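You operate a simulated robot arm through the tools that you are given. There is no shell and no other tool.

The job below is to be done with a simulated two-armed robot. You get a single attempt, and the scene is never put back.

JOB
Free the red stop, switch on and feed the bench line, then stop, switch off and vent it.
Fine: start the pump first; shut the vent again.

It is judged by the outcome, as a careful person would: the job done as asked, and still so three seconds after it is handed in. It fails if anything else is knocked over, pushed out of place, dropped, spilled or broken.

ROBOT AND FRAMES
Two 7-joint arms with two-finger parallel grippers on one trunk that stands fixed in place. Base frame: the origin is at the foot of the trunk, x ahead of it, y to its left, z up. Units: mm, degrees, N and s.
The left shoulder is at [50, 168, 982], the right one opposite. With the tool pointing down near the work surface each hand reaches from about 100 to 600 mm from the base axis, measured 20 degrees to its own side. Payload 1.57 kg a hand.
The tool frame of a hand sits at the grasp point between the pads (the TCP): z along the fingers, y along the line on which they close. The tips reach 30 mm beyond it. Largest opening 80 mm; finger width 17, thickness 12; the body of the gripper, 40 by 82 mm, starts 80 mm behind the TCP.
Orientation is that of the tool frame in the base frame, as a unit quaternion [w, x, y, z]. With the fingers straight down and closing along the base's y, the tool's x points along the base's -x, its y along +y and its z along -z.

CONTROLS
- The arms move only by the tool jog_arm. It takes "left_deltas", "right_deltas" or both (then of equal length, played together; a hand with none holds still); each is a list of rows, each a list of 2 entries, a list of its own where there are three numbers: the shift along the base's x, y, z in m, then the turn, a rotation vector about the base's x, y, z in degrees. In form: [[[tx, ty, tz], [ax, ay, az]], ...]. A call has 1 to 20 rows; each row shifts and turns the commanded pose from where the row before left it. "left_gripper" and "right_gripper" are, for a hand that has rows, the finger opening in m, from 0 to 0.08, set as the call begins (left out, the last holds). A row lasts 0.2 s, in which the tool goes at most 50 mm and 8.6 degrees; a call with a longer step from one row to the next is refused whole, and so is a gripper value outside its range. Where a pose cannot be reached the arm comes as near as it can. A force on the tool above 90 N (or 10 N above the force at the start of the call, whichever is more), or a blocked arm, ends the call early, and 0.2 s more pass. Each finger travels about 45 mm/s and halts on what it meets, pressing with about 21 N; the grip force reading is that of the motor and also rises with nothing between the fingers. The clock runs only during rows and for 0.2 s after the last one: add rows that do not move to give the fingers time. The reply holds the time, the measured pose of the TCP, the force on the tool along the base axes, the opening and the grip force, in the units named above and with some noise, with the torque about the TCP (base axes, N m) and any sound that the robot's microphone picked up.
- Cameras (640 x 400 px; columns grow to the right, rows downward): "scene" is now at [89.2, -66.7, 1181.3]; the picture's right is [-0.63, -0.77, 0.00], its down [-0.51, 0.42, -0.75] and it looks along [0.58, -0.47, -0.66] (base axes); focal length 328 px, centre (320, 200). "left" rides on the left gripper at [72, 7, -122] in its tool frame; the picture's right is [-0.09, 1.00, 0.00], its down [-0.84, -0.08, -0.54] and it looks along [-0.54, -0.05, 0.84] (tool axes); focal length 238 px, centre (320, 200). "right" rides on the right gripper at [72, -7, -122] in its tool frame; the picture's right is [0.09, 1.00, 0.00], its down [-0.84, 0.08, -0.54] and it looks along [-0.54, 0.05, 0.84] (tool axes); focal length 238 px, centre (320, 200). There is no depth. A picture from a camera that has moved, and an enlarged one, comes with that camera's place and axes in the base frame and with its lens. The place of the scene camera against the robot may be out by one fixed shift of up to 25 mm in any direction.
- capture(camera): a new picture of that camera. No time passes.
- slide_trunk(by): slides the trunk up (or, below 0, down) by that many mm; the arms and the scene camera ride with it, the base frame stays. It gives what a move gives, with no picture.
- head_to(pan, tilt): turns the head with the scene camera to pan (to the left, within 80 degrees either way) and tilt (down, from -29 to 69), counted from straight ahead of the robot. It gives what a move gives.
- close_up(camera, box): a new picture of the part [left, top, right, bottom] of that camera's present view, enlarged. No time passes.
- finish_job(): hands the job in; it is judged then, once.

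Nothing tells you positions but the pictures and the camera data. Unless the task says otherwise, let go and move clear before handing in.

The tools are called after "Request:" by a JSON object that holds its "op" and its "data". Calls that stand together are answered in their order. jog_arm: Moves the arms, as the interface text tells. Its arguments: {"type":"object","properties":{"left_deltas":{"type":"array","items":{"type":"array"}},"left_gripper":{"type":"number"},"right_deltas":{"type":"array","items":{"type":"array"}},"right_gripper":{"type":"number"}},"required":[]} The other tools are called the same way: slide_trunk (by) moves the trunk up or down; head_to (pan, tilt) turns the head that bears the scene camera; capture (camera) takes a picture; close_up (camera, box) takes an enlarged picture of a part of a camera's view; finish_job () hands the job in.

At the start:

```text
t: 0.0
left_eef_pos: [346.5, -18.8, 925.6]
left_tcp_rot: [0.001, -0.001, 1.0, 0.0]
left_wrist_force: [0.3, -0.7, 0.4]
left_wrist_torque: [0.01, -0.02, 0.01]
left_opening: 80.3
left_gripper_force: 0.0
right_eef_pos: [294.4, -287.3, 912.6]
right_tcp_rot: [0.0, 0.0, 1.0, -0.001]
right_wrist_force: [-0.6, 1.5, 0.1]
right_wrist_torque: [-0.01, 0.04, 0.02]
right_opening: 80.3
right_gripper_force: 0.1
trunk travel left (down, up): [-150.0, 293.0]
head pan, tilt (commanded): [-39.3, 41.4]
```

scene: 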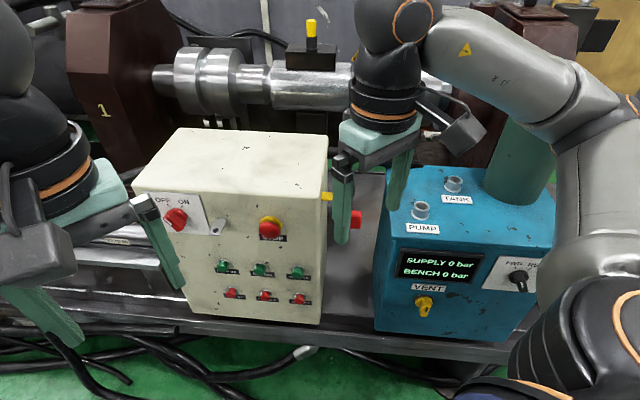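
right: 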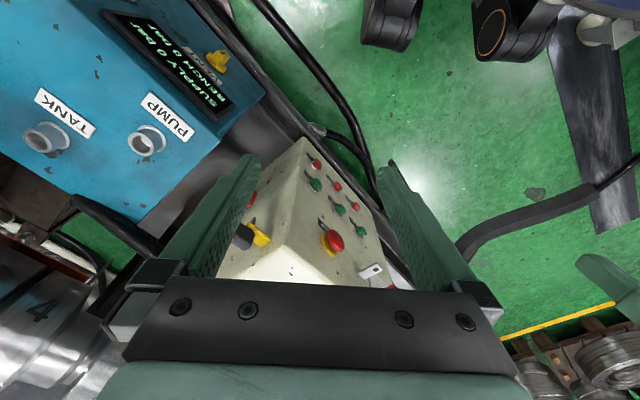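
left: 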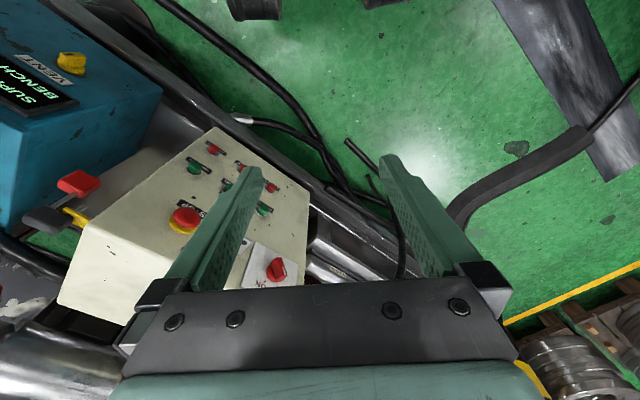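

I see a cream control box with an OFF/ON switch, a red stop mushroom and green/red buttons, and a blue unit with a display, a VENT knob, another switch, and PUMP and TANK ports on top. First I'll look closer at all of it.

Request:
{"op": "close_up", "data": {"camera": "scene", "box": [130, 180, 340, 320]}}

Request:
{"op": "close_up", "data": {"camera": "scene", "box": [370, 160, 570, 340]}}

Request:
{"op": "close_up", "data": {"camera": "left", "box": [0, 0, 320, 340]}}

Request:
{"op": "close_up", "data": {"camera": "right", "box": [0, 0, 400, 300]}}

```text
2.86 times, centred on (235, 250) of scene
camera zoom: at [89.2, -66.7, 1181.3], right [-0.63, -0.77, 0.0], down [-0.51, 0.42, -0.75], along [0.58, -0.47, -0.66], focal length 939 px, centre (563, 57)
```

zoom: 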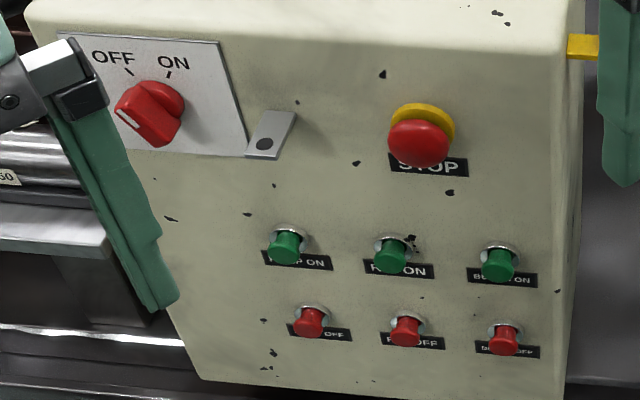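

```text
2.22 times, centred on (470, 250) of scene
camera zoom: at [89.2, -66.7, 1181.3], right [-0.63, -0.77, 0.0], down [-0.51, 0.42, -0.75], along [0.58, -0.47, -0.66], focal length 730 px, centre (-13, 89)
```

zoom: 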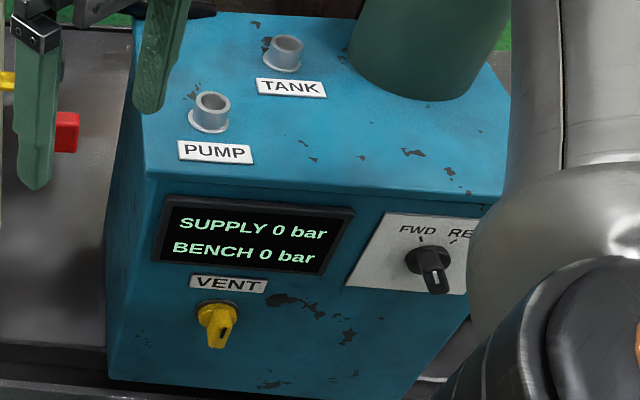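

```text
1.18 times, centred on (160, 170) of left
camera zoom: at [275.8, -12.5, 1046.7], right [0.09, 1.0, 0.0], down [0.84, -0.08, 0.54], along [0.54, -0.05, -0.84], focal length 280 px, centre (508, 235)
```

zoom: 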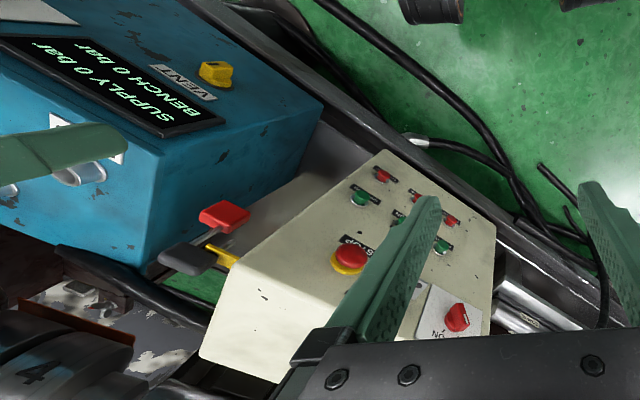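

```text
1.33 times, centred on (200, 150) of right
camera zoom: at [222.9, -292.4, 1033.2], right [-0.09, 1.0, 0.0], down [0.84, 0.08, 0.54], along [0.54, 0.05, -0.84], focal length 318 px, centre (480, 267)
```

zoom: 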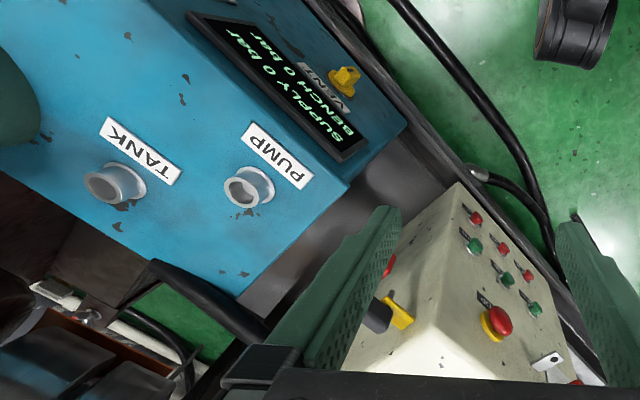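

I see mostly legible labels, but I need the button labels, the lever on the cream box's right side, and what holds the red stop. I'll zoom in tighter.

Request:
{"op": "close_up", "data": {"camera": "scene", "box": [210, 250, 320, 310]}}

Request:
{"op": "close_up", "data": {"camera": "scene", "box": [150, 185, 300, 260]}}

Request:
{"op": "close_up", "data": {"camera": "scene", "box": [310, 170, 400, 250]}}

Request:
{"op": "close_up", "data": {"camera": "left", "box": [0, 150, 120, 250]}}

Request:
{"op": "close_up", "data": {"camera": "left", "box": [150, 130, 320, 300]}}

Request:
{"op": "close_up", "data": {"camera": "right", "box": [220, 130, 420, 300]}}

```text
5.82 times, centred on (265, 280) of scene
camera zoom: at [89.2, -66.7, 1181.3], right [-0.63, -0.77, 0.0], down [-0.51, 0.42, -0.75], along [0.58, -0.47, -0.66], focal length 1911 px, centre (640, -266)
```

zoom: 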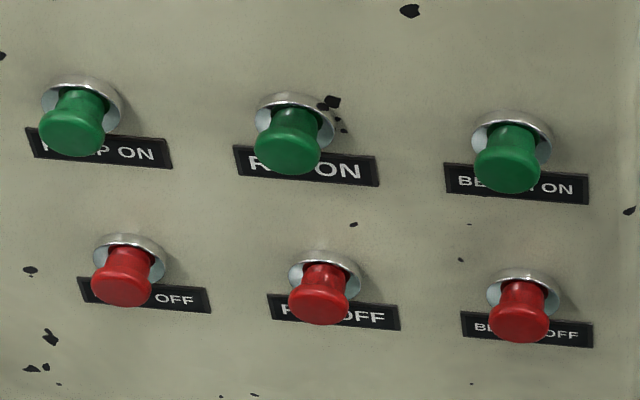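

```text
4.27 times, centred on (225, 222) of scene
camera zoom: at [89.2, -66.7, 1181.3], right [-0.63, -0.77, 0.0], down [-0.51, 0.42, -0.75], along [0.58, -0.47, -0.66], focal length 1402 px, centre (725, 104)
```

zoom: 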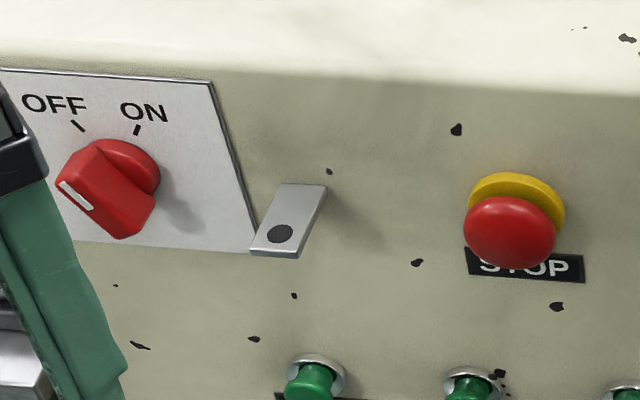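

```text
5.00 times, centred on (355, 210) of scene
camera zoom: at [89.2, -66.7, 1181.3], right [-0.63, -0.77, 0.0], down [-0.51, 0.42, -0.75], along [0.58, -0.47, -0.66], focal length 1643 px, centre (145, 150)
```

zoom: 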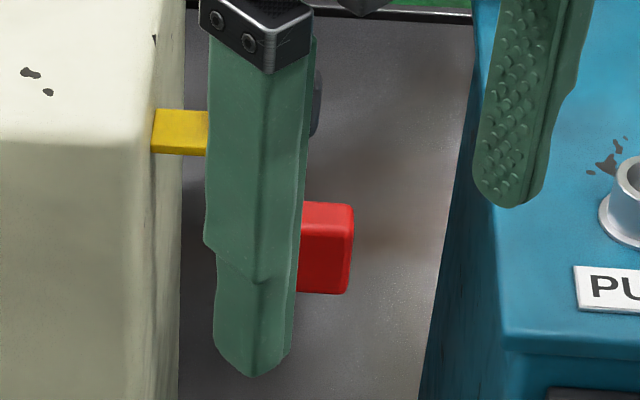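

```text
4.00 times, centred on (60, 200) of left
camera zoom: at [275.8, -12.5, 1046.7], right [0.09, 1.0, 0.0], down [0.84, -0.08, 0.54], along [0.54, -0.05, -0.84], focal length 953 px, centre (1360, 200)
```

zoom: 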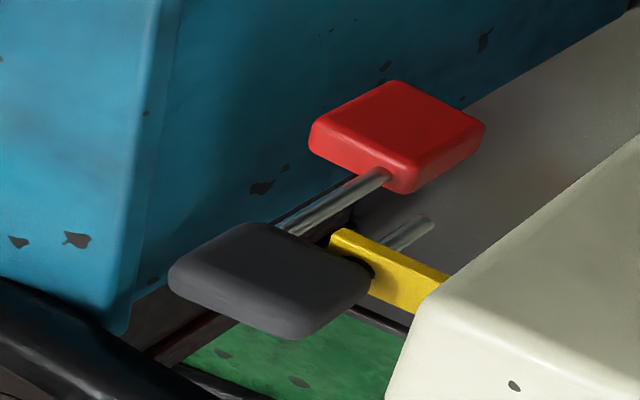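

```text
2.35 times, centred on (235, 215) of left
camera zoom: at [275.8, -12.5, 1046.7], right [0.09, 1.0, 0.0], down [0.84, -0.08, 0.54], along [0.54, -0.05, -0.84], focal length 561 px, centre (520, 165)
```

zoom: 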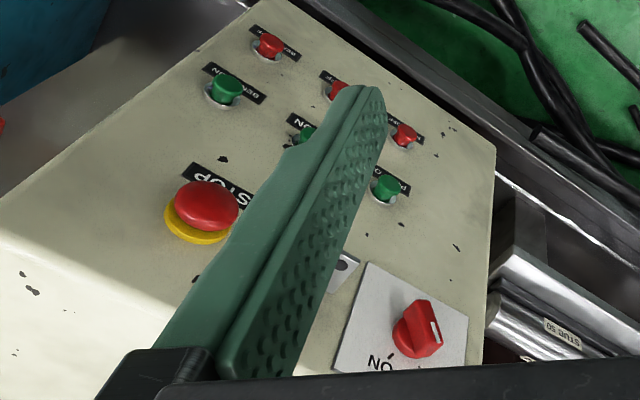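

```text
2.35 times, centred on (320, 215) of right
camera zoom: at [222.9, -292.4, 1033.2], right [-0.09, 1.0, 0.0], down [0.84, 0.08, 0.54], along [0.54, 0.05, -0.84], focal length 561 px, centre (320, 165)
```

zoom: 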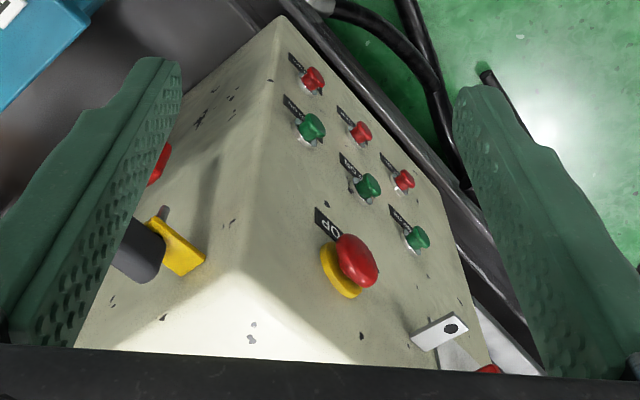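

The panel's front face points at roughly (-0.70, 0.71, 0). By my estimate the stop is near (482, -243, 747), the ON buttons are at z≈615 and the OFF buttons at z≈518, and the vent is near (257, -469, 547). I'll swing the left hand round to face the panel and look at it square on.

Request:
{"op": "jog_arm", "data": {"left_deltas": [[[0.0, 0.0, 0.01], [0, 0, -7.5]], [[0.0, 0.0, 0.01], [0, 0, -7.5]], [[0.0, 0.0, 0.01], [0, 0, -7.5]], [[0.0, 0.0, 0], [0, 0, -7.5]], [[0.0, 0.0, 0], [0, 0, -7.5]], [[0.0, 0.0, 0], [0, 0, -7.5]], [[0.005, -0.005, -0.01], [-5.3, -5.3, 0]], [[0.005, -0.005, -0.01], [-5.3, -5.3, 0]], [[0.005, -0.005, -0.01], [-5.3, -5.3, 0]], [[0.005, -0.005, -0.01], [-5.3, -5.3, 0]], [[0.005, -0.005, -0.01], [-5.3, -5.3, 0]], [[0.005, -0.005, -0.01], [-5.3, -5.3, 0]]]}}

```text
t: 2.6
left_eef_pos: [376.9, -48.9, 895.6]
left_tcp_rot: [0.354, 0.352, 0.854, -0.148]
left_wrist_force: [-1.3, -0.2, -0.6]
left_wrist_torque: [-0.02, -0.03, -0.01]
left_opening: 80.1
left_gripper_force: 0.1
right_eef_pos: [293.6, -286.4, 912.0]
right_tcp_rot: [0.001, 0.002, 1.0, 0.0]
right_wrist_force: [-0.3, 0.5, 0.9]
right_wrist_torque: [0.01, 0.01, -0.02]
right_opening: 79.8
right_gripper_force: 0.1
trunk travel left (down, up): [-150.0, 293.0]
head pan, tilt (commanded): [-39.3, 41.4]
```

Request:
{"op": "capture", "data": {"camera": "left"}}

Request:
{"op": "capture", "data": {"camera": "scene"}}

```text
taken
camera left: at [285.0, 52.7, 930.1], right [0.75, 0.66, 0.06], down [0.09, -0.2, 0.98], along [0.66, -0.73, -0.21], focal length 238 px, centre (320, 200)
```

left: 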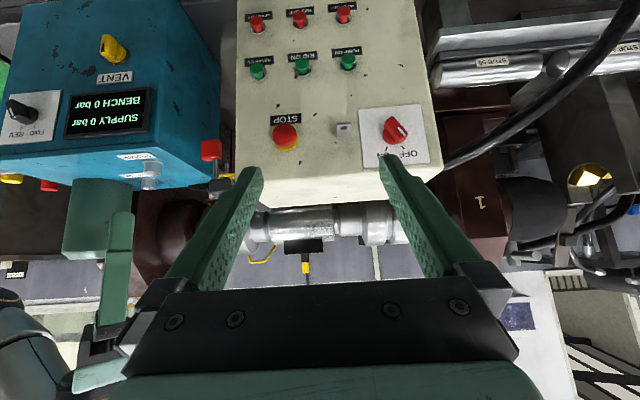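

```text
taken
camera scene: at [89.2, -66.7, 1181.3], right [-0.63, -0.77, 0.0], down [-0.51, 0.42, -0.75], along [0.58, -0.47, -0.66], focal length 328 px, centre (320, 200)
```

scene: 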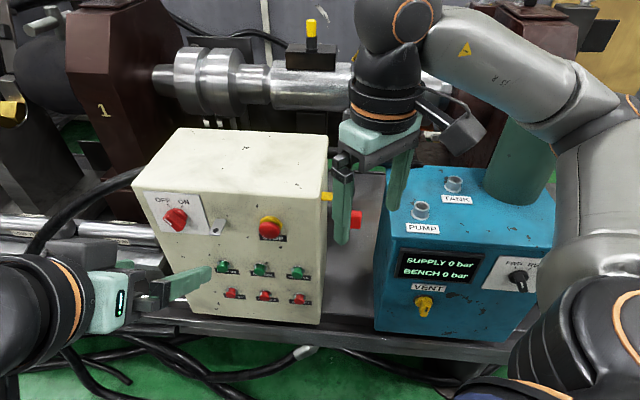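

Now the left camera sees both panels face on, upside down. I'll enlarge the details.

Request:
{"op": "close_up", "data": {"camera": "left", "box": [235, 0, 385, 85]}}

Request:
{"op": "close_up", "data": {"camera": "left", "box": [260, 95, 440, 190]}}

Request:
{"op": "close_up", "data": {"camera": "left", "box": [0, 20, 170, 150]}}

Request:
{"op": "close_up", "data": {"camera": "left", "box": [130, 120, 260, 210]}}

Request:
{"op": "close_up", "data": {"camera": "scene", "box": [150, 185, 300, 260]}}

```text
4.27 times, centred on (310, 42) of left
camera zoom: at [285.0, 52.7, 930.1], right [0.75, 0.66, 0.06], down [0.09, -0.2, 0.98], along [0.66, -0.73, -0.21], focal length 1017 px, centre (363, 872)
```

zoom: 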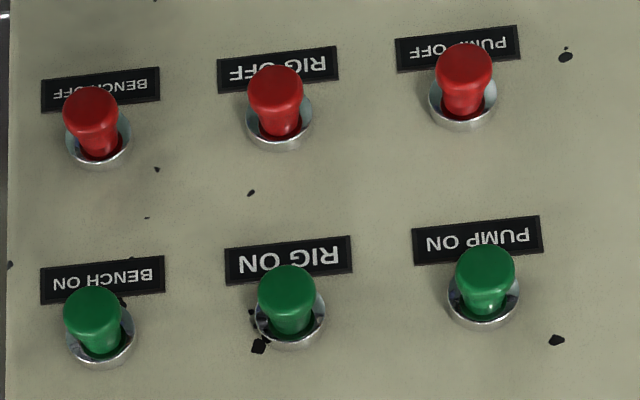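

```text
3.56 times, centred on (350, 142) of left
camera zoom: at [285.0, 52.7, 930.1], right [0.75, 0.66, 0.06], down [0.09, -0.2, 0.98], along [0.66, -0.73, -0.21], focal length 848 px, centre (213, 404)
```

zoom: 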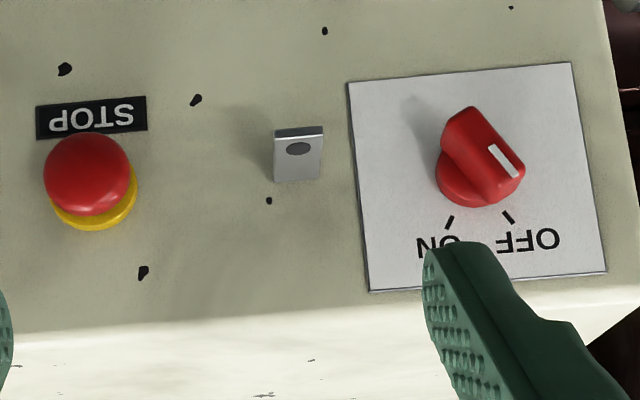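

```text
3.08 times, centred on (85, 85) of left
camera zoom: at [285.0, 52.7, 930.1], right [0.75, 0.66, 0.06], down [0.09, -0.2, 0.98], along [0.66, -0.73, -0.21], focal length 733 px, centre (1043, 554)
```

zoom: 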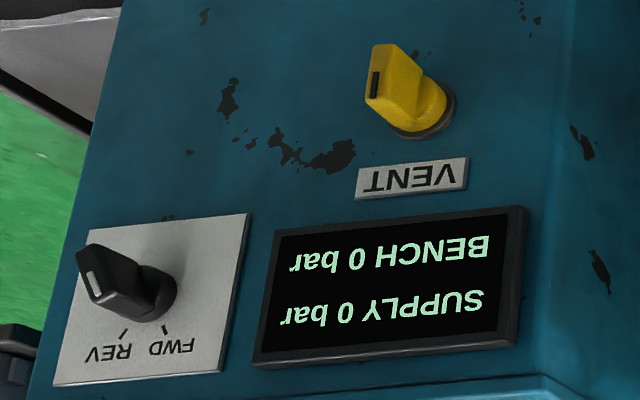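

```text
4.44 times, centred on (195, 165) of left
camera zoom: at [285.0, 52.7, 930.1], right [0.75, 0.66, 0.06], down [0.09, -0.2, 0.98], along [0.66, -0.73, -0.21], focal length 1059 px, centre (876, 356)
```

zoom: 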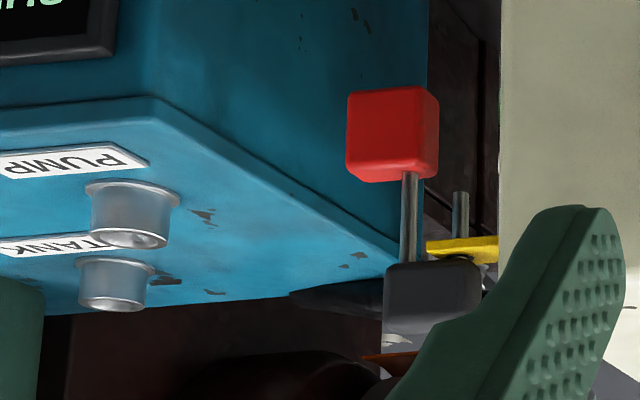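

```text
4.27 times, centred on (225, 222) of scene
camera zoom: at [89.2, -66.7, 1181.3], right [-0.63, -0.77, 0.0], down [-0.51, 0.42, -0.75], along [0.58, -0.47, -0.66], focal length 1402 px, centre (725, 104)
```

zoom: 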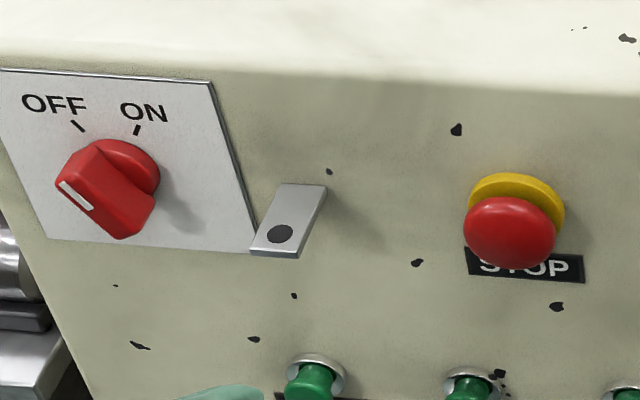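

The labels now read PUMP, RIG and BENCH, each with ON and OFF. The main switch is at OFF, an open padlock hangs on the yellow tab (I'll leave it alone), and both pressures are 0. I'll pull the right hand back a little, then lower the trunk so the low buttons are easy to reach.

Request:
{"op": "jog_arm", "data": {"right_deltas": [[[-0.02, -0.02, 0.03], [0, 0, 0]], [[-0.02, -0.02, 0.03], [0, 0, 0]], [[-0.02, -0.02, 0.03], [0, 0, 0]]]}}

Request:
{"op": "slide_trunk", "data": {"by": -120}}

Request:
{"op": "capture", "data": {"camera": "scene"}}

Request:
{"op": "capture", "data": {"camera": "right"}}

Request:
{"op": "capture", "data": {"camera": "left"}}

```text
t: 3.4
left_eef_pos: [375.2, -47.8, 896.8]
left_tcp_rot: [0.354, 0.353, 0.853, -0.147]
left_wrist_force: [0.0, 1.3, -0.4]
left_wrist_torque: [-0.02, 0.01, 0.04]
left_opening: 80.0
left_gripper_force: 0.1
right_eef_pos: [249.9, -326.0, 992.8]
right_tcp_rot: [-0.005, -0.001, 1.0, 0.0]
right_wrist_force: [-1.9, 0.5, 3.0]
right_wrist_torque: [0.01, -0.21, -0.03]
right_opening: 80.0
right_gripper_force: 0.0
right hand out of reach, approached as far as the arm can: row 3
trunk travel left (down, up): [-150.0, 293.0]
head pan, tilt (commanded): [-39.3, 41.4]
```

```text
t: 4.9
left_eef_pos: [376.6, -48.3, 776.6]
left_tcp_rot: [0.354, 0.353, 0.853, -0.147]
left_wrist_force: [0.3, 0.0, -0.1]
left_wrist_torque: [0.01, 0.01, -0.04]
left_opening: 80.1
left_gripper_force: 0.1
right_eef_pos: [251.2, -326.0, 874.7]
right_tcp_rot: [0.0, -0.001, 1.0, 0.0]
right_wrist_force: [-0.1, 0.3, 0.5]
right_wrist_torque: [0.0, -0.02, -0.05]
right_opening: 80.0
right_gripper_force: 0.2
trunk travel left (down, up): [-30.0, 413.0]
head pan, tilt (commanded): [-39.3, 41.4]
```

```text
taken
camera scene: at [89.2, -66.7, 1061.3], right [-0.63, -0.77, 0.0], down [-0.51, 0.42, -0.75], along [0.58, -0.47, -0.66], focal length 328 px, centre (320, 200)
```

scene: 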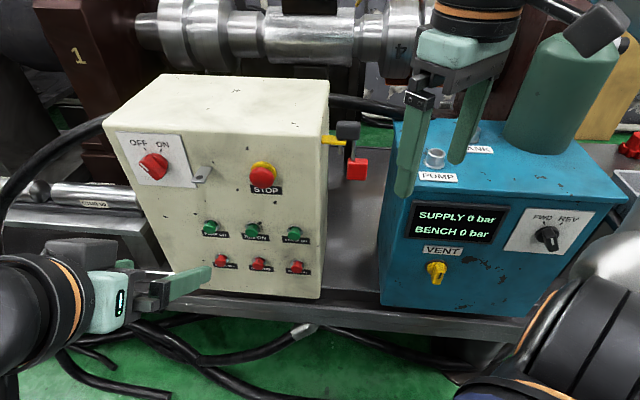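

```text
taken
camera right: at [178.9, -332.3, 994.8], right [-0.09, 1.0, 0.0], down [0.84, 0.08, 0.54], along [0.54, 0.05, -0.84], focal length 238 px, centre (320, 200)
```

right: 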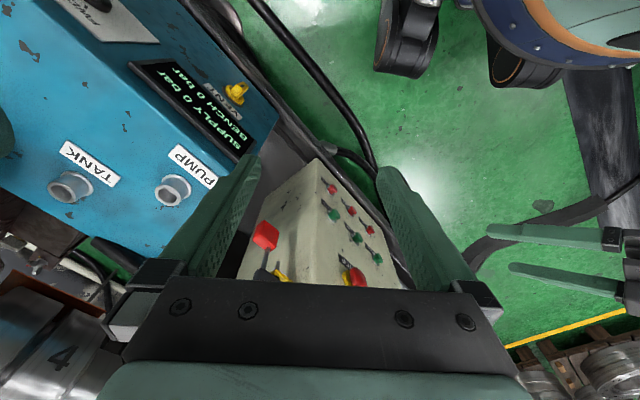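

```text
taken
camera left: at [285.0, 52.8, 810.4], right [0.75, 0.66, 0.06], down [0.09, -0.2, 0.98], along [0.66, -0.72, -0.21], focal length 238 px, centre (320, 200)
```

left: 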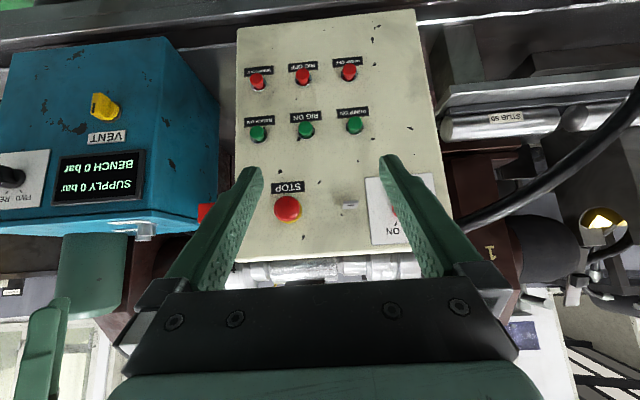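

The view is good now, and the vertical shift gives me a clean baseline for triangulation. I'll enlarge to measure.

Request:
{"op": "close_up", "data": {"camera": "left", "box": [230, 50, 390, 150]}}

Request:
{"op": "close_up", "data": {"camera": "left", "box": [250, 160, 450, 270]}}

Request:
{"op": "close_up", "data": {"camera": "scene", "box": [110, 120, 310, 210]}}

Request:
{"op": "close_up", "data": {"camera": "scene", "box": [190, 210, 330, 290]}}

Request:
{"op": "close_up", "data": {"camera": "scene", "box": [380, 190, 620, 320]}}

Request:
{"op": "close_up", "data": {"camera": "left", "box": [0, 80, 160, 180]}}

```text
4.00 times, centred on (310, 100) of left
camera zoom: at [285.0, 52.8, 810.4], right [0.75, 0.66, 0.06], down [0.09, -0.2, 0.98], along [0.66, -0.72, -0.21], focal length 953 px, centre (360, 600)
```

zoom: 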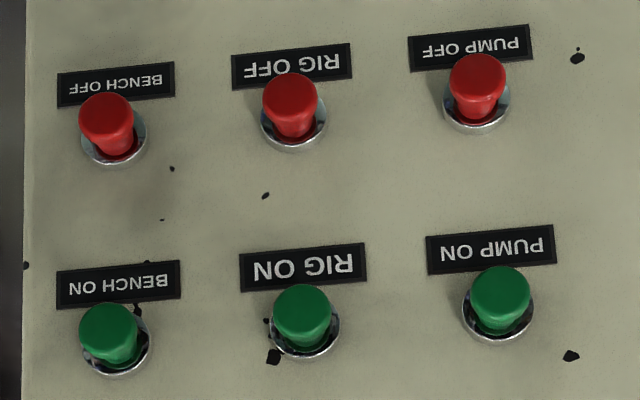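

```text
3.20 times, centred on (350, 215) of left
camera zoom: at [285.0, 52.8, 810.4], right [0.75, 0.66, 0.06], down [0.09, -0.2, 0.98], along [0.66, -0.72, -0.21], focal length 763 px, centre (224, 152)
```

zoom: 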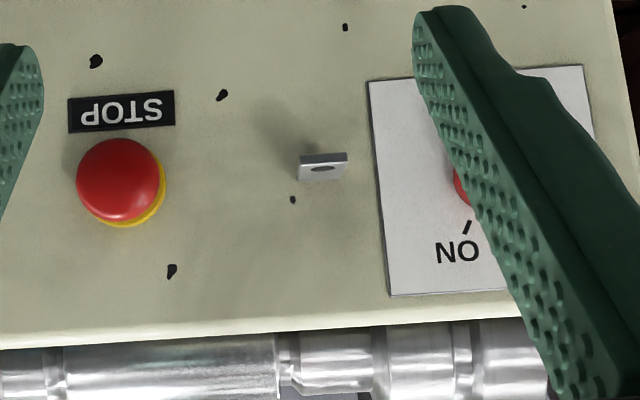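

```text
3.20 times, centred on (210, 165) of scene
camera zoom: at [89.2, -66.7, 1061.3], right [-0.63, -0.77, 0.0], down [-0.51, 0.42, -0.75], along [0.58, -0.47, -0.66], focal length 1051 px, centre (672, 312)
```

zoom: 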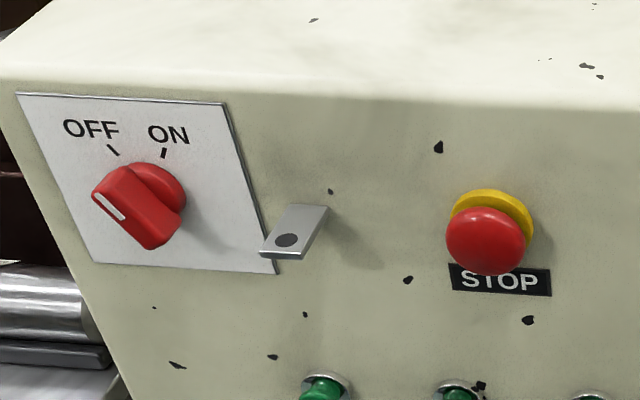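

```text
4.57 times, centred on (260, 250) of scene
camera zoom: at [89.2, -66.7, 1061.3], right [-0.63, -0.77, 0.0], down [-0.51, 0.42, -0.75], along [0.58, -0.47, -0.66], focal length 1502 px, centre (594, -29)
```

zoom: 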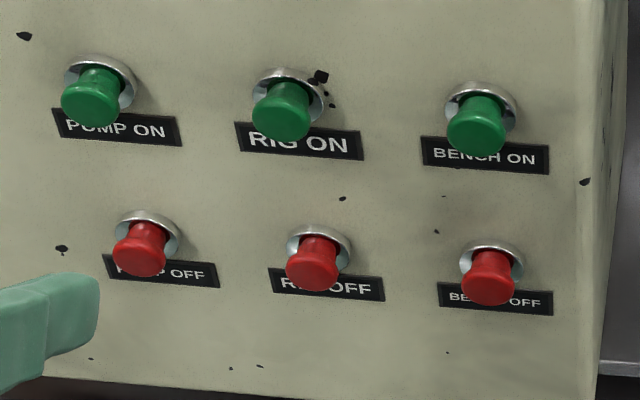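

```text
2.67 times, centred on (500, 255) of scene
camera zoom: at [89.2, -66.7, 1061.3], right [-0.63, -0.77, 0.0], down [-0.51, 0.42, -0.75], along [0.58, -0.47, -0.66], focal length 876 px, centre (-160, 53)
```

zoom: 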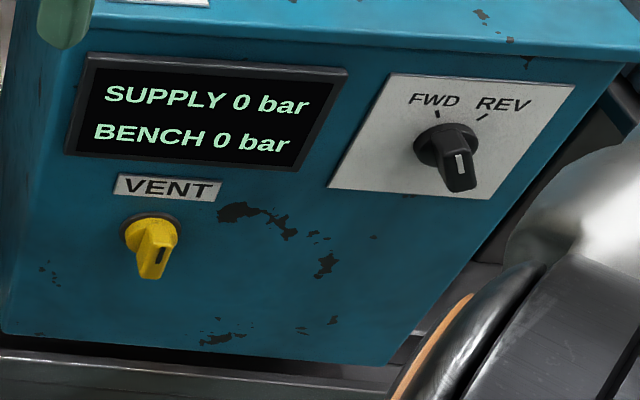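

```text
4.00 times, centred on (80, 130) of left
camera zoom: at [285.0, 52.8, 810.4], right [0.75, 0.66, 0.06], down [0.09, -0.2, 0.98], along [0.66, -0.72, -0.21], focal length 953 px, centre (1280, 480)
```

zoom: 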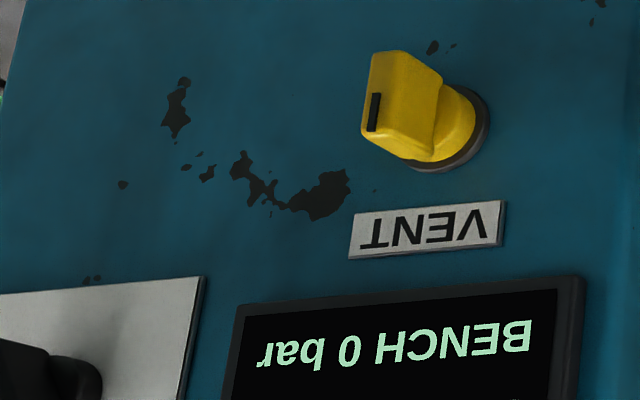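

The face is vertical, with the stop axis at about (483, -241, 745) and the into-face direction at about (0.686, -0.727, 0). I'll level the left hand and line it up in front of the red stop, keeping a margin.

Request:
{"op": "jog_arm", "data": {"left_deltas": [[[0.005, -0.016, -0.005], [0, 0, -1.7]], [[0.0046, -0.0164, -0.0045], [-5.456, -5.147, 0]], [[0.0046, -0.0164, -0.0045], [-5.456, -5.147, 0]], [[0.0046, -0.0164, -0.0045], [-5.456, -5.147, 0]], [[0.0046, -0.0164, -0.0045], [-5.456, -5.147, 0]], [[0.0046, -0.0164, -0.0045], [-5.456, -5.147, 0]], [[0.0046, -0.0164, -0.0045], [-5.456, -5.147, 0]], [[0, 0, 0], [0, 0, 0]]]}}

Request:
{"op": "capture", "data": {"camera": "left"}}

Request:
{"op": "capture", "data": {"camera": "scene"}}

```text
t: 6.7
left_eef_pos: [407.1, -104.7, 781.3]
left_tcp_rot: [0.54, 0.325, 0.737, -0.244]
left_wrist_force: [0.8, -0.4, 0.5]
left_wrist_torque: [0.0, -0.01, 0.04]
left_opening: 79.7
left_gripper_force: 0.1
left hand out of reach, approached as far as the arm can: row 5, 6, 7
right_eef_pos: [249.7, -325.7, 873.4]
right_tcp_rot: [0.001, 0.0, 1.0, 0.0]
right_wrist_force: [0.2, 0.0, 0.1]
right_wrist_torque: [-0.02, -0.01, 0.0]
right_opening: 79.9
right_gripper_force: 0.0
trunk travel left (down, up): [-30.0, 413.0]
head pan, tilt (commanded): [-39.3, 41.4]
```

```text
taken
camera left: at [319.7, 0.9, 746.9], right [0.76, 0.65, 0.08], down [-0.23, 0.15, 0.96], along [0.61, -0.75, 0.27], focal length 238 px, centre (320, 200)
```

left: 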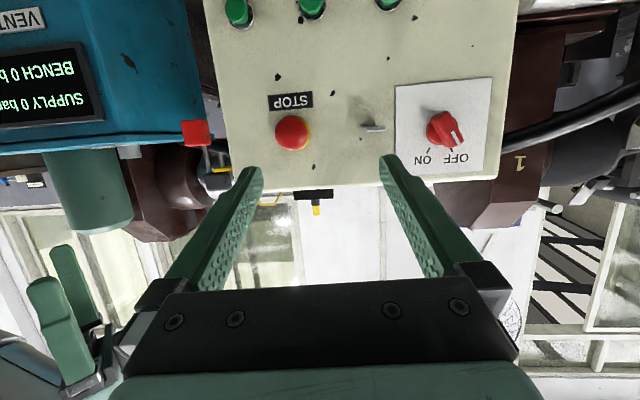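

```text
taken
camera scene: at [89.2, -66.7, 1061.3], right [-0.63, -0.77, 0.0], down [-0.51, 0.42, -0.75], along [0.58, -0.47, -0.66], focal length 328 px, centre (320, 200)
```

scene: 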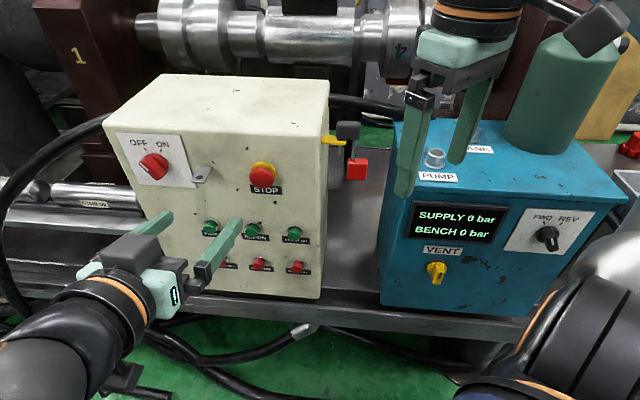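

The arm can't quite level the hand this close in. It should manage with the arm more extended, so I'll ease straight toward the stop, still short of contact.

Request:
{"op": "jog_arm", "data": {"left_deltas": [[[0.0137, -0.0145, 0], [0, 0, 0]], [[0.0137, -0.0145, 0], [0, 0, 0]], [[0, 0, 0], [0, 0, 0]]]}}

Request:
{"op": "capture", "data": {"camera": "left"}}

```text
t: 7.5
left_eef_pos: [434.5, -134.3, 780.5]
left_tcp_rot: [0.539, 0.325, 0.737, -0.245]
left_wrist_force: [0.3, 0.7, 0.0]
left_wrist_torque: [-0.01, -0.05, -0.03]
left_opening: 80.0
left_gripper_force: 0.1
right_eef_pos: [250.5, -326.5, 875.4]
right_tcp_rot: [0.0, 0.0, 1.0, -0.001]
right_wrist_force: [-0.8, 0.2, -0.2]
right_wrist_torque: [0.04, 0.05, -0.02]
right_opening: 80.0
right_gripper_force: 0.1
trunk travel left (down, up): [-30.0, 413.0]
head pan, tilt (commanded): [-39.3, 41.4]
```

```text
taken
camera left: at [347.0, -27.8, 746.5], right [0.76, 0.65, 0.08], down [-0.23, 0.15, 0.96], along [0.61, -0.75, 0.26], focal length 238 px, centre (320, 200)
```

left: 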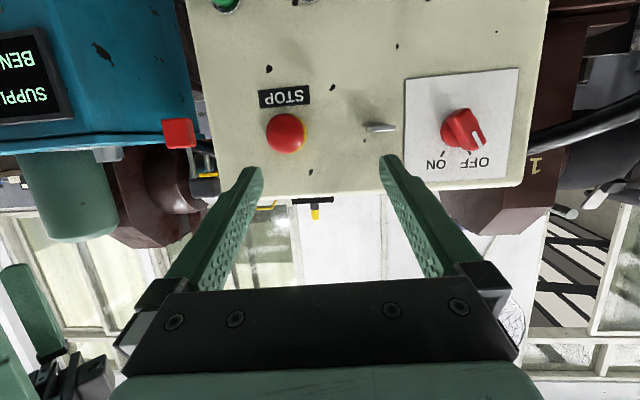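

The commanded pose follows whatever the arm reached, and moves are now exact. I'll move onto the stop's axis and try to level the last 17 degrees.

Request:
{"op": "jog_arm", "data": {"left_deltas": [[[0.0007, -0.0145, -0.009], [-3.1, -2.95, 0]], [[0.0007, -0.0145, -0.009], [-3.1, -2.95, 0]], [[0.0007, -0.0145, -0.009], [-3.1, -2.95, 0]], [[0.0007, -0.0145, -0.009], [-3.1, -2.95, 0]], [[0, 0, 0], [0, 0, 0]]]}}

Request:
{"op": "capture", "data": {"camera": "left"}}

Request:
{"op": "capture", "data": {"camera": "scene"}}

```text
t: 8.7
left_eef_pos: [471.5, -103.9, 751.1]
left_tcp_rot: [0.633, 0.253, 0.66, -0.316]
left_wrist_force: [-0.1, 0.3, -0.4]
left_wrist_torque: [-0.02, 0.01, 0.03]
left_opening: 79.9
left_gripper_force: 0.1
left hand out of reach, approached as far as the arm can: row 1, 2, 3, 4
right_eef_pos: [249.2, -327.9, 876.1]
right_tcp_rot: [0.0, 0.0, 1.0, 0.001]
right_wrist_force: [0.1, 0.7, 0.1]
right_wrist_torque: [-0.03, -0.01, 0.01]
right_opening: 80.0
right_gripper_force: 0.1
trunk travel left (down, up): [-30.0, 413.0]
head pan, tilt (commanded): [-39.3, 41.4]
```

```text
taken
camera left: at [389.5, -14.4, 677.6], right [0.74, 0.67, 0.0], down [-0.36, 0.4, 0.84], along [0.57, -0.62, 0.54], focal length 238 px, centre (320, 200)
```

left: 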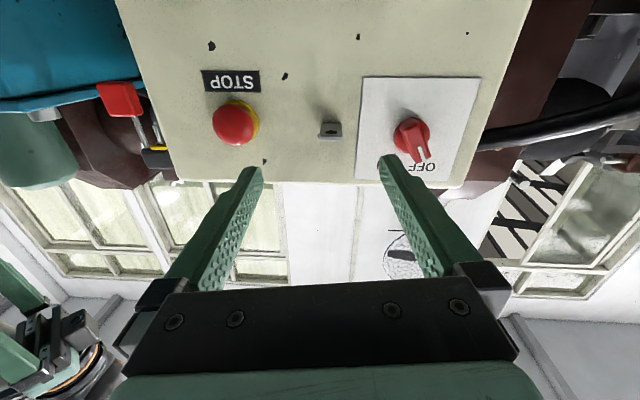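

```text
taken
camera scene: at [88.6, -68.6, 1063.1], right [-0.63, -0.77, 0.0], down [-0.51, 0.42, -0.75], along [0.58, -0.47, -0.66], focal length 328 px, centre (320, 200)
```

scene: 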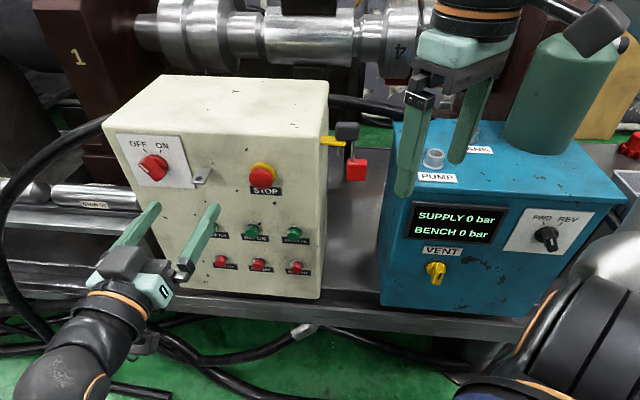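

The hand is now level with heading -47°, but it stopped short sideways. I'll try moving along the panel toward the stop in small steps.

Request:
{"op": "jog_arm", "data": {"left_deltas": [[[-0.011, -0.0103, 0], [0, 0, 0]], [[-0.011, -0.0103, 0], [0, 0, 0]], [[0, 0, 0], [0, 0, 0]]]}}

```text
t: 9.5
left_eef_pos: [466.4, -108.1, 752.0]
left_tcp_rot: [0.631, 0.259, 0.658, -0.319]
left_wrist_force: [-0.2, -0.5, 0.2]
left_wrist_torque: [0.02, 0.03, 0.0]
left_opening: 80.0
left_gripper_force: 0.1
left hand out of reach, approached as far as the arm can: row 1, 2
right_eef_pos: [248.9, -328.3, 872.7]
right_tcp_rot: [0.001, 0.0, 1.0, 0.002]
right_wrist_force: [-0.6, -0.6, 0.3]
right_wrist_torque: [-0.02, 0.04, -0.03]
right_opening: 79.8
right_gripper_force: 0.0
trunk travel left (down, up): [-30.0, 413.0]
head pan, tilt (commanded): [-39.3, 41.4]
```

Request:
{"op": "jog_arm", "data": {"left_deltas": [[[0.0103, -0.0109, 0], [0, 0, 0]], [[0.0103, -0.0109, 0], [0, 0, 0]], [[0, 0, 0], [0, 0, 0]]]}}

```text
t: 10.3
left_eef_pos: [480.0, -123.8, 737.4]
left_tcp_rot: [0.623, 0.254, 0.666, -0.322]
left_wrist_force: [-0.6, 0.5, 0.1]
left_wrist_torque: [-0.02, 0.01, -0.01]
left_opening: 80.1
left_gripper_force: 0.1
left hand out of reach, approached as far as the arm can: row 2
right_eef_pos: [249.0, -328.6, 872.3]
right_tcp_rot: [0.001, 0.0, 1.0, 0.002]
right_wrist_force: [0.3, -0.7, -0.4]
right_wrist_torque: [0.02, -0.01, -0.02]
right_opening: 79.9
right_gripper_force: 0.0
trunk travel left (down, up): [-30.0, 413.0]
head pan, tilt (commanded): [-39.3, 41.4]
```

The arm is limited in this posture. I'll look at the left arm's own configuration to understand why.

Request:
{"op": "head_to", "data": {"pan": 10, "tilt": 50}}

Request:
{"op": "capture", "data": {"camera": "scene"}}

```text
t: 11.5
left_eef_pos: [482.2, -121.1, 739.0]
left_tcp_rot: [0.622, 0.253, 0.666, -0.325]
left_wrist_force: [0.2, -0.8, -0.4]
left_wrist_torque: [0.02, 0.0, 0.03]
left_opening: 80.2
left_gripper_force: 0.1
right_eef_pos: [251.3, -326.9, 874.4]
right_tcp_rot: [0.001, 0.0, 1.0, 0.0]
right_wrist_force: [-0.2, 0.1, 0.4]
right_wrist_torque: [0.01, 0.01, -0.01]
right_opening: 79.8
right_gripper_force: 0.0
trunk travel left (down, up): [-30.0, 413.0]
head pan, tilt (commanded): [10.0, 50.0]
```

```text
taken
camera scene: at [99.9, -0.2, 1049.1], right [0.17, -0.98, 0.0], down [-0.75, -0.13, -0.64], along [0.63, 0.11, -0.77], focal length 328 px, centre (320, 200)
```

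scene: 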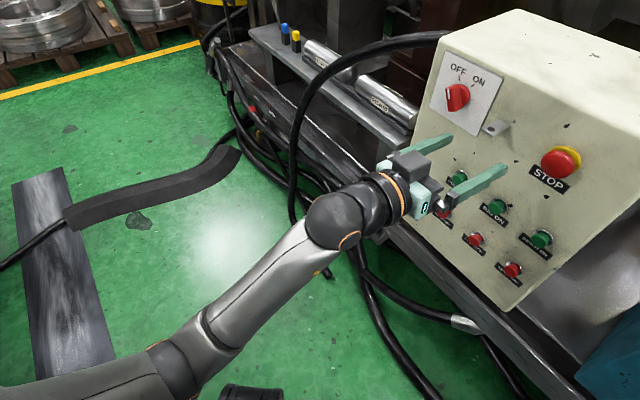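

The wrist is nearly in line with the forearm (a singular posture), so a level hand is awkward here. I'll work with the fingers pitched about 40° downward instead, which keeps the wrist bent and also keeps the gripper camera above the hand.

Request:
{"op": "jog_arm", "data": {"left_deltas": [[[-0.005, 0.005, 0.006], [5.09, 4.8, 0]], [[-0.005, 0.005, 0.006], [5.09, 4.8, 0]], [[-0.005, 0.005, 0.006], [5.09, 4.8, 0]], [[-0.005, 0.005, 0.006], [5.09, 4.8, 0]], [[-0.005, 0.005, 0.006], [5.09, 4.8, 0]], [[-0.005, 0.005, 0.006], [5.09, 4.8, 0]], [[0, 0, 0], [0, 0, 0]]]}}

Request:
{"op": "head_to", "data": {"pan": -36, "tilt": 36}}

Request:
{"op": "capture", "data": {"camera": "scene"}}

Request:
{"op": "capture", "data": {"camera": "left"}}

```text
t: 12.2
left_eef_pos: [435.5, -113.0, 667.1]
left_tcp_rot: [0.423, 0.258, 0.816, -0.298]
left_wrist_force: [0.7, -0.2, 0.3]
left_wrist_torque: [0.03, 0.0, -0.02]
left_opening: 79.9
left_gripper_force: 0.1
right_eef_pos: [250.6, -326.0, 874.5]
right_tcp_rot: [0.0, 0.0, 1.0, 0.0]
right_wrist_force: [0.7, 0.3, -0.1]
right_wrist_torque: [0.01, -0.06, 0.02]
right_opening: 80.0
right_gripper_force: 0.0
trunk travel left (down, up): [-30.0, 413.0]
head pan, tilt (commanded): [10.0, 50.0]
stopped in row 3 (left hand): the arm was blocked; the commanded pose is now the measured one
```

```text
t: 13.4
left_eef_pos: [435.1, -113.5, 667.7]
left_tcp_rot: [0.424, 0.258, 0.815, -0.299]
left_wrist_force: [0.3, -0.3, 0.7]
left_wrist_torque: [0.01, -0.01, 0.02]
left_opening: 80.1
left_gripper_force: 0.0
right_eef_pos: [250.1, -325.3, 873.6]
right_tcp_rot: [0.001, 0.0, 1.0, 0.0]
right_wrist_force: [-0.1, 0.4, -0.7]
right_wrist_torque: [0.0, -0.02, -0.03]
right_opening: 79.8
right_gripper_force: 0.0
trunk travel left (down, up): [-30.0, 413.0]
head pan, tilt (commanded): [-36.0, 36.0]
```

```text
taken
camera scene: at [94.9, -64.9, 1069.3], right [-0.59, -0.81, 0.0], down [-0.48, 0.35, -0.81], along [0.65, -0.47, -0.59], focal length 328 px, centre (320, 200)
```

scene: 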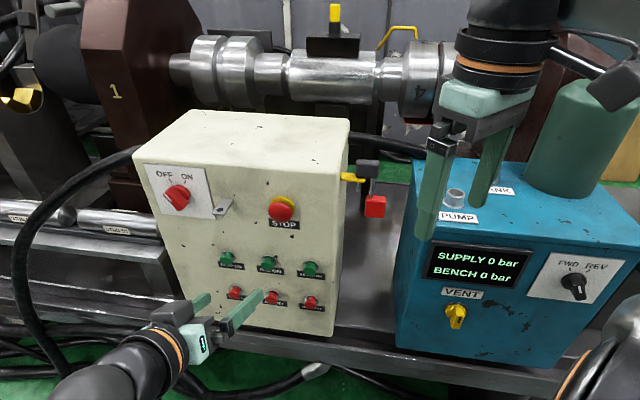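

```text
taken
camera left: at [338.4, -10.2, 659.3], right [0.72, 0.67, -0.19], down [0.08, 0.19, 0.98], along [0.69, -0.72, 0.08], focal length 238 px, centre (320, 200)
```

left: 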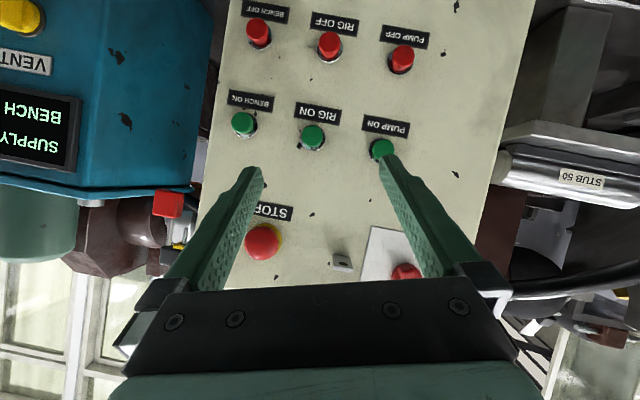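

The move was stopped as blocked and the hand rolled a little. Before moving again I'll check whether the arm is touching anything.

Request:
{"op": "head_to", "data": {"pan": 0, "tilt": 55}}

Request:
{"op": "capture", "data": {"camera": "scene"}}

Request:
{"op": "capture", "data": {"camera": "right"}}

```text
t: 14.4
left_eef_pos: [436.0, -112.6, 667.5]
left_tcp_rot: [0.423, 0.258, 0.815, -0.299]
left_wrist_force: [0.0, 0.2, 0.2]
left_wrist_torque: [-0.02, 0.01, 0.0]
left_opening: 80.3
left_gripper_force: 0.0
right_eef_pos: [250.7, -326.4, 874.7]
right_tcp_rot: [-0.001, 0.0, 1.0, 0.0]
right_wrist_force: [-0.5, -0.1, 0.6]
right_wrist_torque: [-0.01, 0.0, 0.0]
right_opening: 80.1
right_gripper_force: 0.0
trunk travel left (down, up): [-30.0, 413.0]
head pan, tilt (commanded): [0.0, 55.0]
```

```text
taken
camera scene: at [96.2, -13.5, 1042.7], right [0.0, -1.0, 0.0], down [-0.82, 0.0, -0.57], along [0.57, 0.0, -0.82], focal length 328 px, centre (320, 200)
```

scene: 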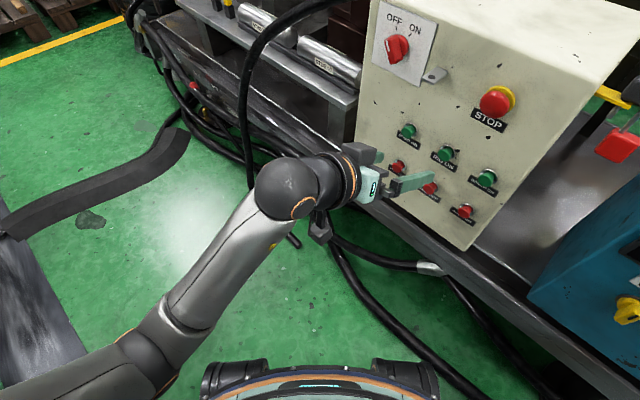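

```text
taken
camera right: at [178.9, -332.4, 994.8], right [-0.09, 1.0, 0.0], down [0.84, 0.08, 0.54], along [0.54, 0.05, -0.84], focal length 238 px, centre (320, 200)
```

right: 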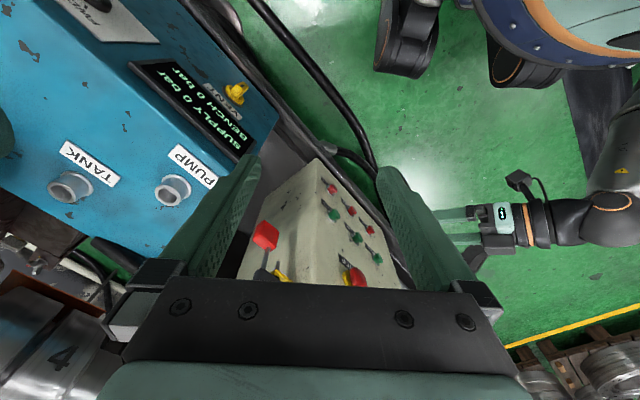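

There is no contact; it is only the wrist posture. I'll back the hand away from the panel into a clean 45° downward pitch with no roll.

Request:
{"op": "jog_arm", "data": {"left_deltas": [[[-0.009, 0.013, 0.023], [5.6, 0.09, -1.11]], [[-0.009, 0.013, 0.023], [5.6, 0.09, -1.11]], [[-0.009, 0.013, 0.023], [5.6, 0.09, -1.11]], [[-0.009, 0.013, 0.023], [5.6, 0.09, -1.11]], [[0, 0, 0], [0, 0, 0]]]}}

Request:
{"op": "capture", "data": {"camera": "left"}}

Request:
{"op": "capture", "data": {"camera": "scene"}}

```text
t: 15.6
left_eef_pos: [399.1, -62.1, 761.8]
left_tcp_rot: [0.352, 0.366, 0.847, -0.155]
left_wrist_force: [1.2, -0.1, -0.9]
left_wrist_torque: [0.02, 0.01, 0.0]
left_opening: 80.0
left_gripper_force: 0.1
right_eef_pos: [249.1, -325.9, 873.8]
right_tcp_rot: [0.0, 0.0, 1.0, -0.001]
right_wrist_force: [0.3, 1.6, 0.4]
right_wrist_torque: [-0.03, -0.01, -0.01]
right_opening: 80.1
right_gripper_force: 0.1
trunk travel left (down, up): [-30.0, 413.0]
head pan, tilt (commanded): [0.0, 55.0]
```

```text
taken
camera left: at [310.1, 42.3, 795.3], right [0.77, 0.64, 0.06], down [0.09, -0.2, 0.98], along [0.63, -0.75, -0.21], focal length 238 px, centre (320, 200)
```

left: 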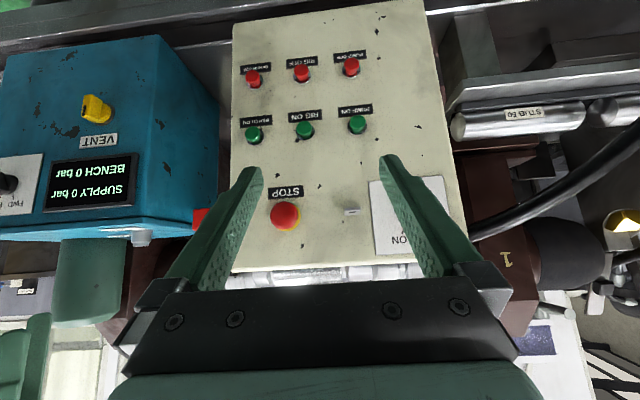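

```text
taken
camera scene: at [96.2, -13.5, 1042.6], right [0.0, -1.0, 0.0], down [-0.82, 0.0, -0.57], along [0.57, 0.0, -0.82], focal length 328 px, centre (320, 200)
```

scene: 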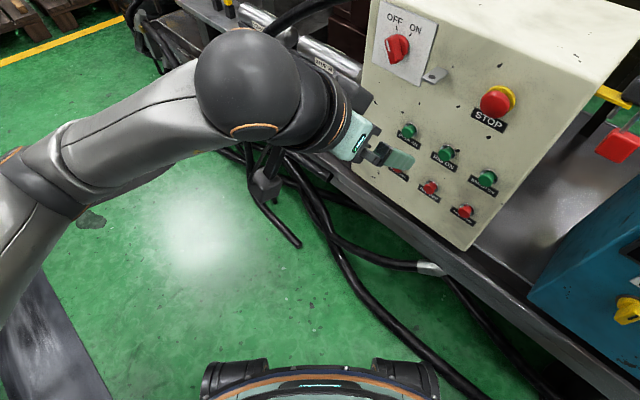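

Now I'm in a good posture with the elbow up. I'll approach the stop's axis, easing to about 30° downward pitch, and halt about 35 mm short.

Request:
{"op": "jog_arm", "data": {"left_deltas": [[[0.0077, -0.026, -0.001], [-2.18, -2.06, 0]], [[0.0077, -0.026, -0.001], [-2.18, -2.06, 0]], [[0.0077, -0.026, -0.001], [-2.18, -2.06, 0]], [[0.0077, -0.026, -0.001], [-2.18, -2.06, 0]], [[0.0077, -0.026, -0.001], [-2.18, -2.06, 0]], [[0, 0, 0], [0, 0, 0]]]}}

Request:
{"op": "head_to", "data": {"pan": -36, "tilt": 36}}

Request:
{"op": "capture", "data": {"camera": "left"}}

Request:
{"op": "capture", "data": {"camera": "scene"}}

```text
t: 17.0
left_eef_pos: [438.0, -193.5, 757.7]
left_tcp_rot: [0.461, 0.342, 0.794, -0.2]
left_wrist_force: [0.8, 0.8, -0.3]
left_wrist_torque: [0.02, 0.01, 0.01]
left_opening: 80.0
left_gripper_force: 0.0
right_eef_pos: [249.4, -326.6, 873.5]
right_tcp_rot: [0.0, 0.0, 1.0, -0.001]
right_wrist_force: [-0.7, 0.3, 0.9]
right_wrist_torque: [0.02, -0.03, -0.02]
right_opening: 80.2
right_gripper_force: 0.1
trunk travel left (down, up): [-30.0, 413.0]
head pan, tilt (commanded): [0.0, 55.0]
```

```text
t: 18.0
left_eef_pos: [437.3, -191.9, 755.5]
left_tcp_rot: [0.46, 0.343, 0.794, -0.201]
left_wrist_force: [-0.4, -0.5, -0.9]
left_wrist_torque: [0.01, -0.01, -0.01]
left_opening: 80.1
left_gripper_force: 0.1
right_eef_pos: [250.9, -325.3, 874.1]
right_tcp_rot: [0.001, 0.0, 1.0, -0.001]
right_wrist_force: [-0.5, 0.4, 0.4]
right_wrist_torque: [-0.02, -0.02, -0.01]
right_opening: 79.8
right_gripper_force: 0.1
trunk travel left (down, up): [-30.0, 413.0]
head pan, tilt (commanded): [-36.0, 36.0]
```

```text
taken
camera left: at [346.4, -84.9, 753.2], right [0.76, 0.65, 0.08], down [-0.09, -0.01, 1.0], along [0.65, -0.76, 0.05], focal length 238 px, centre (320, 200)
```

left: 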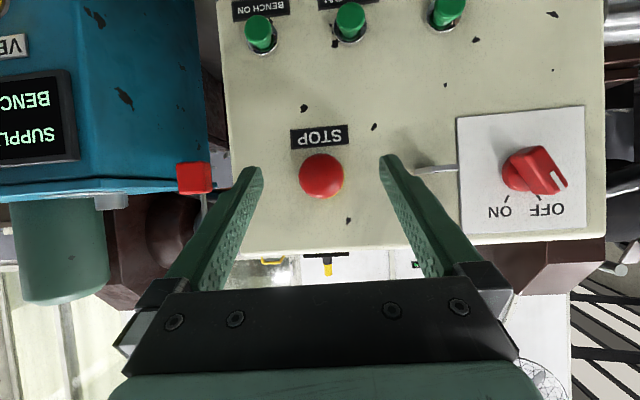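

```text
taken
camera scene: at [94.9, -64.9, 1069.3], right [-0.59, -0.81, 0.0], down [-0.48, 0.35, -0.81], along [0.65, -0.47, -0.59], focal length 328 px, centre (320, 200)
```

scene: 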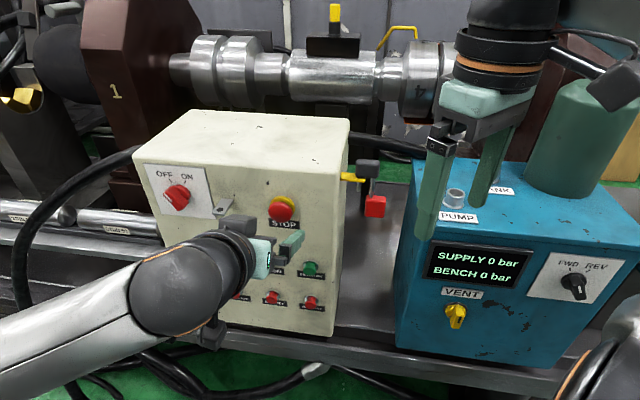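

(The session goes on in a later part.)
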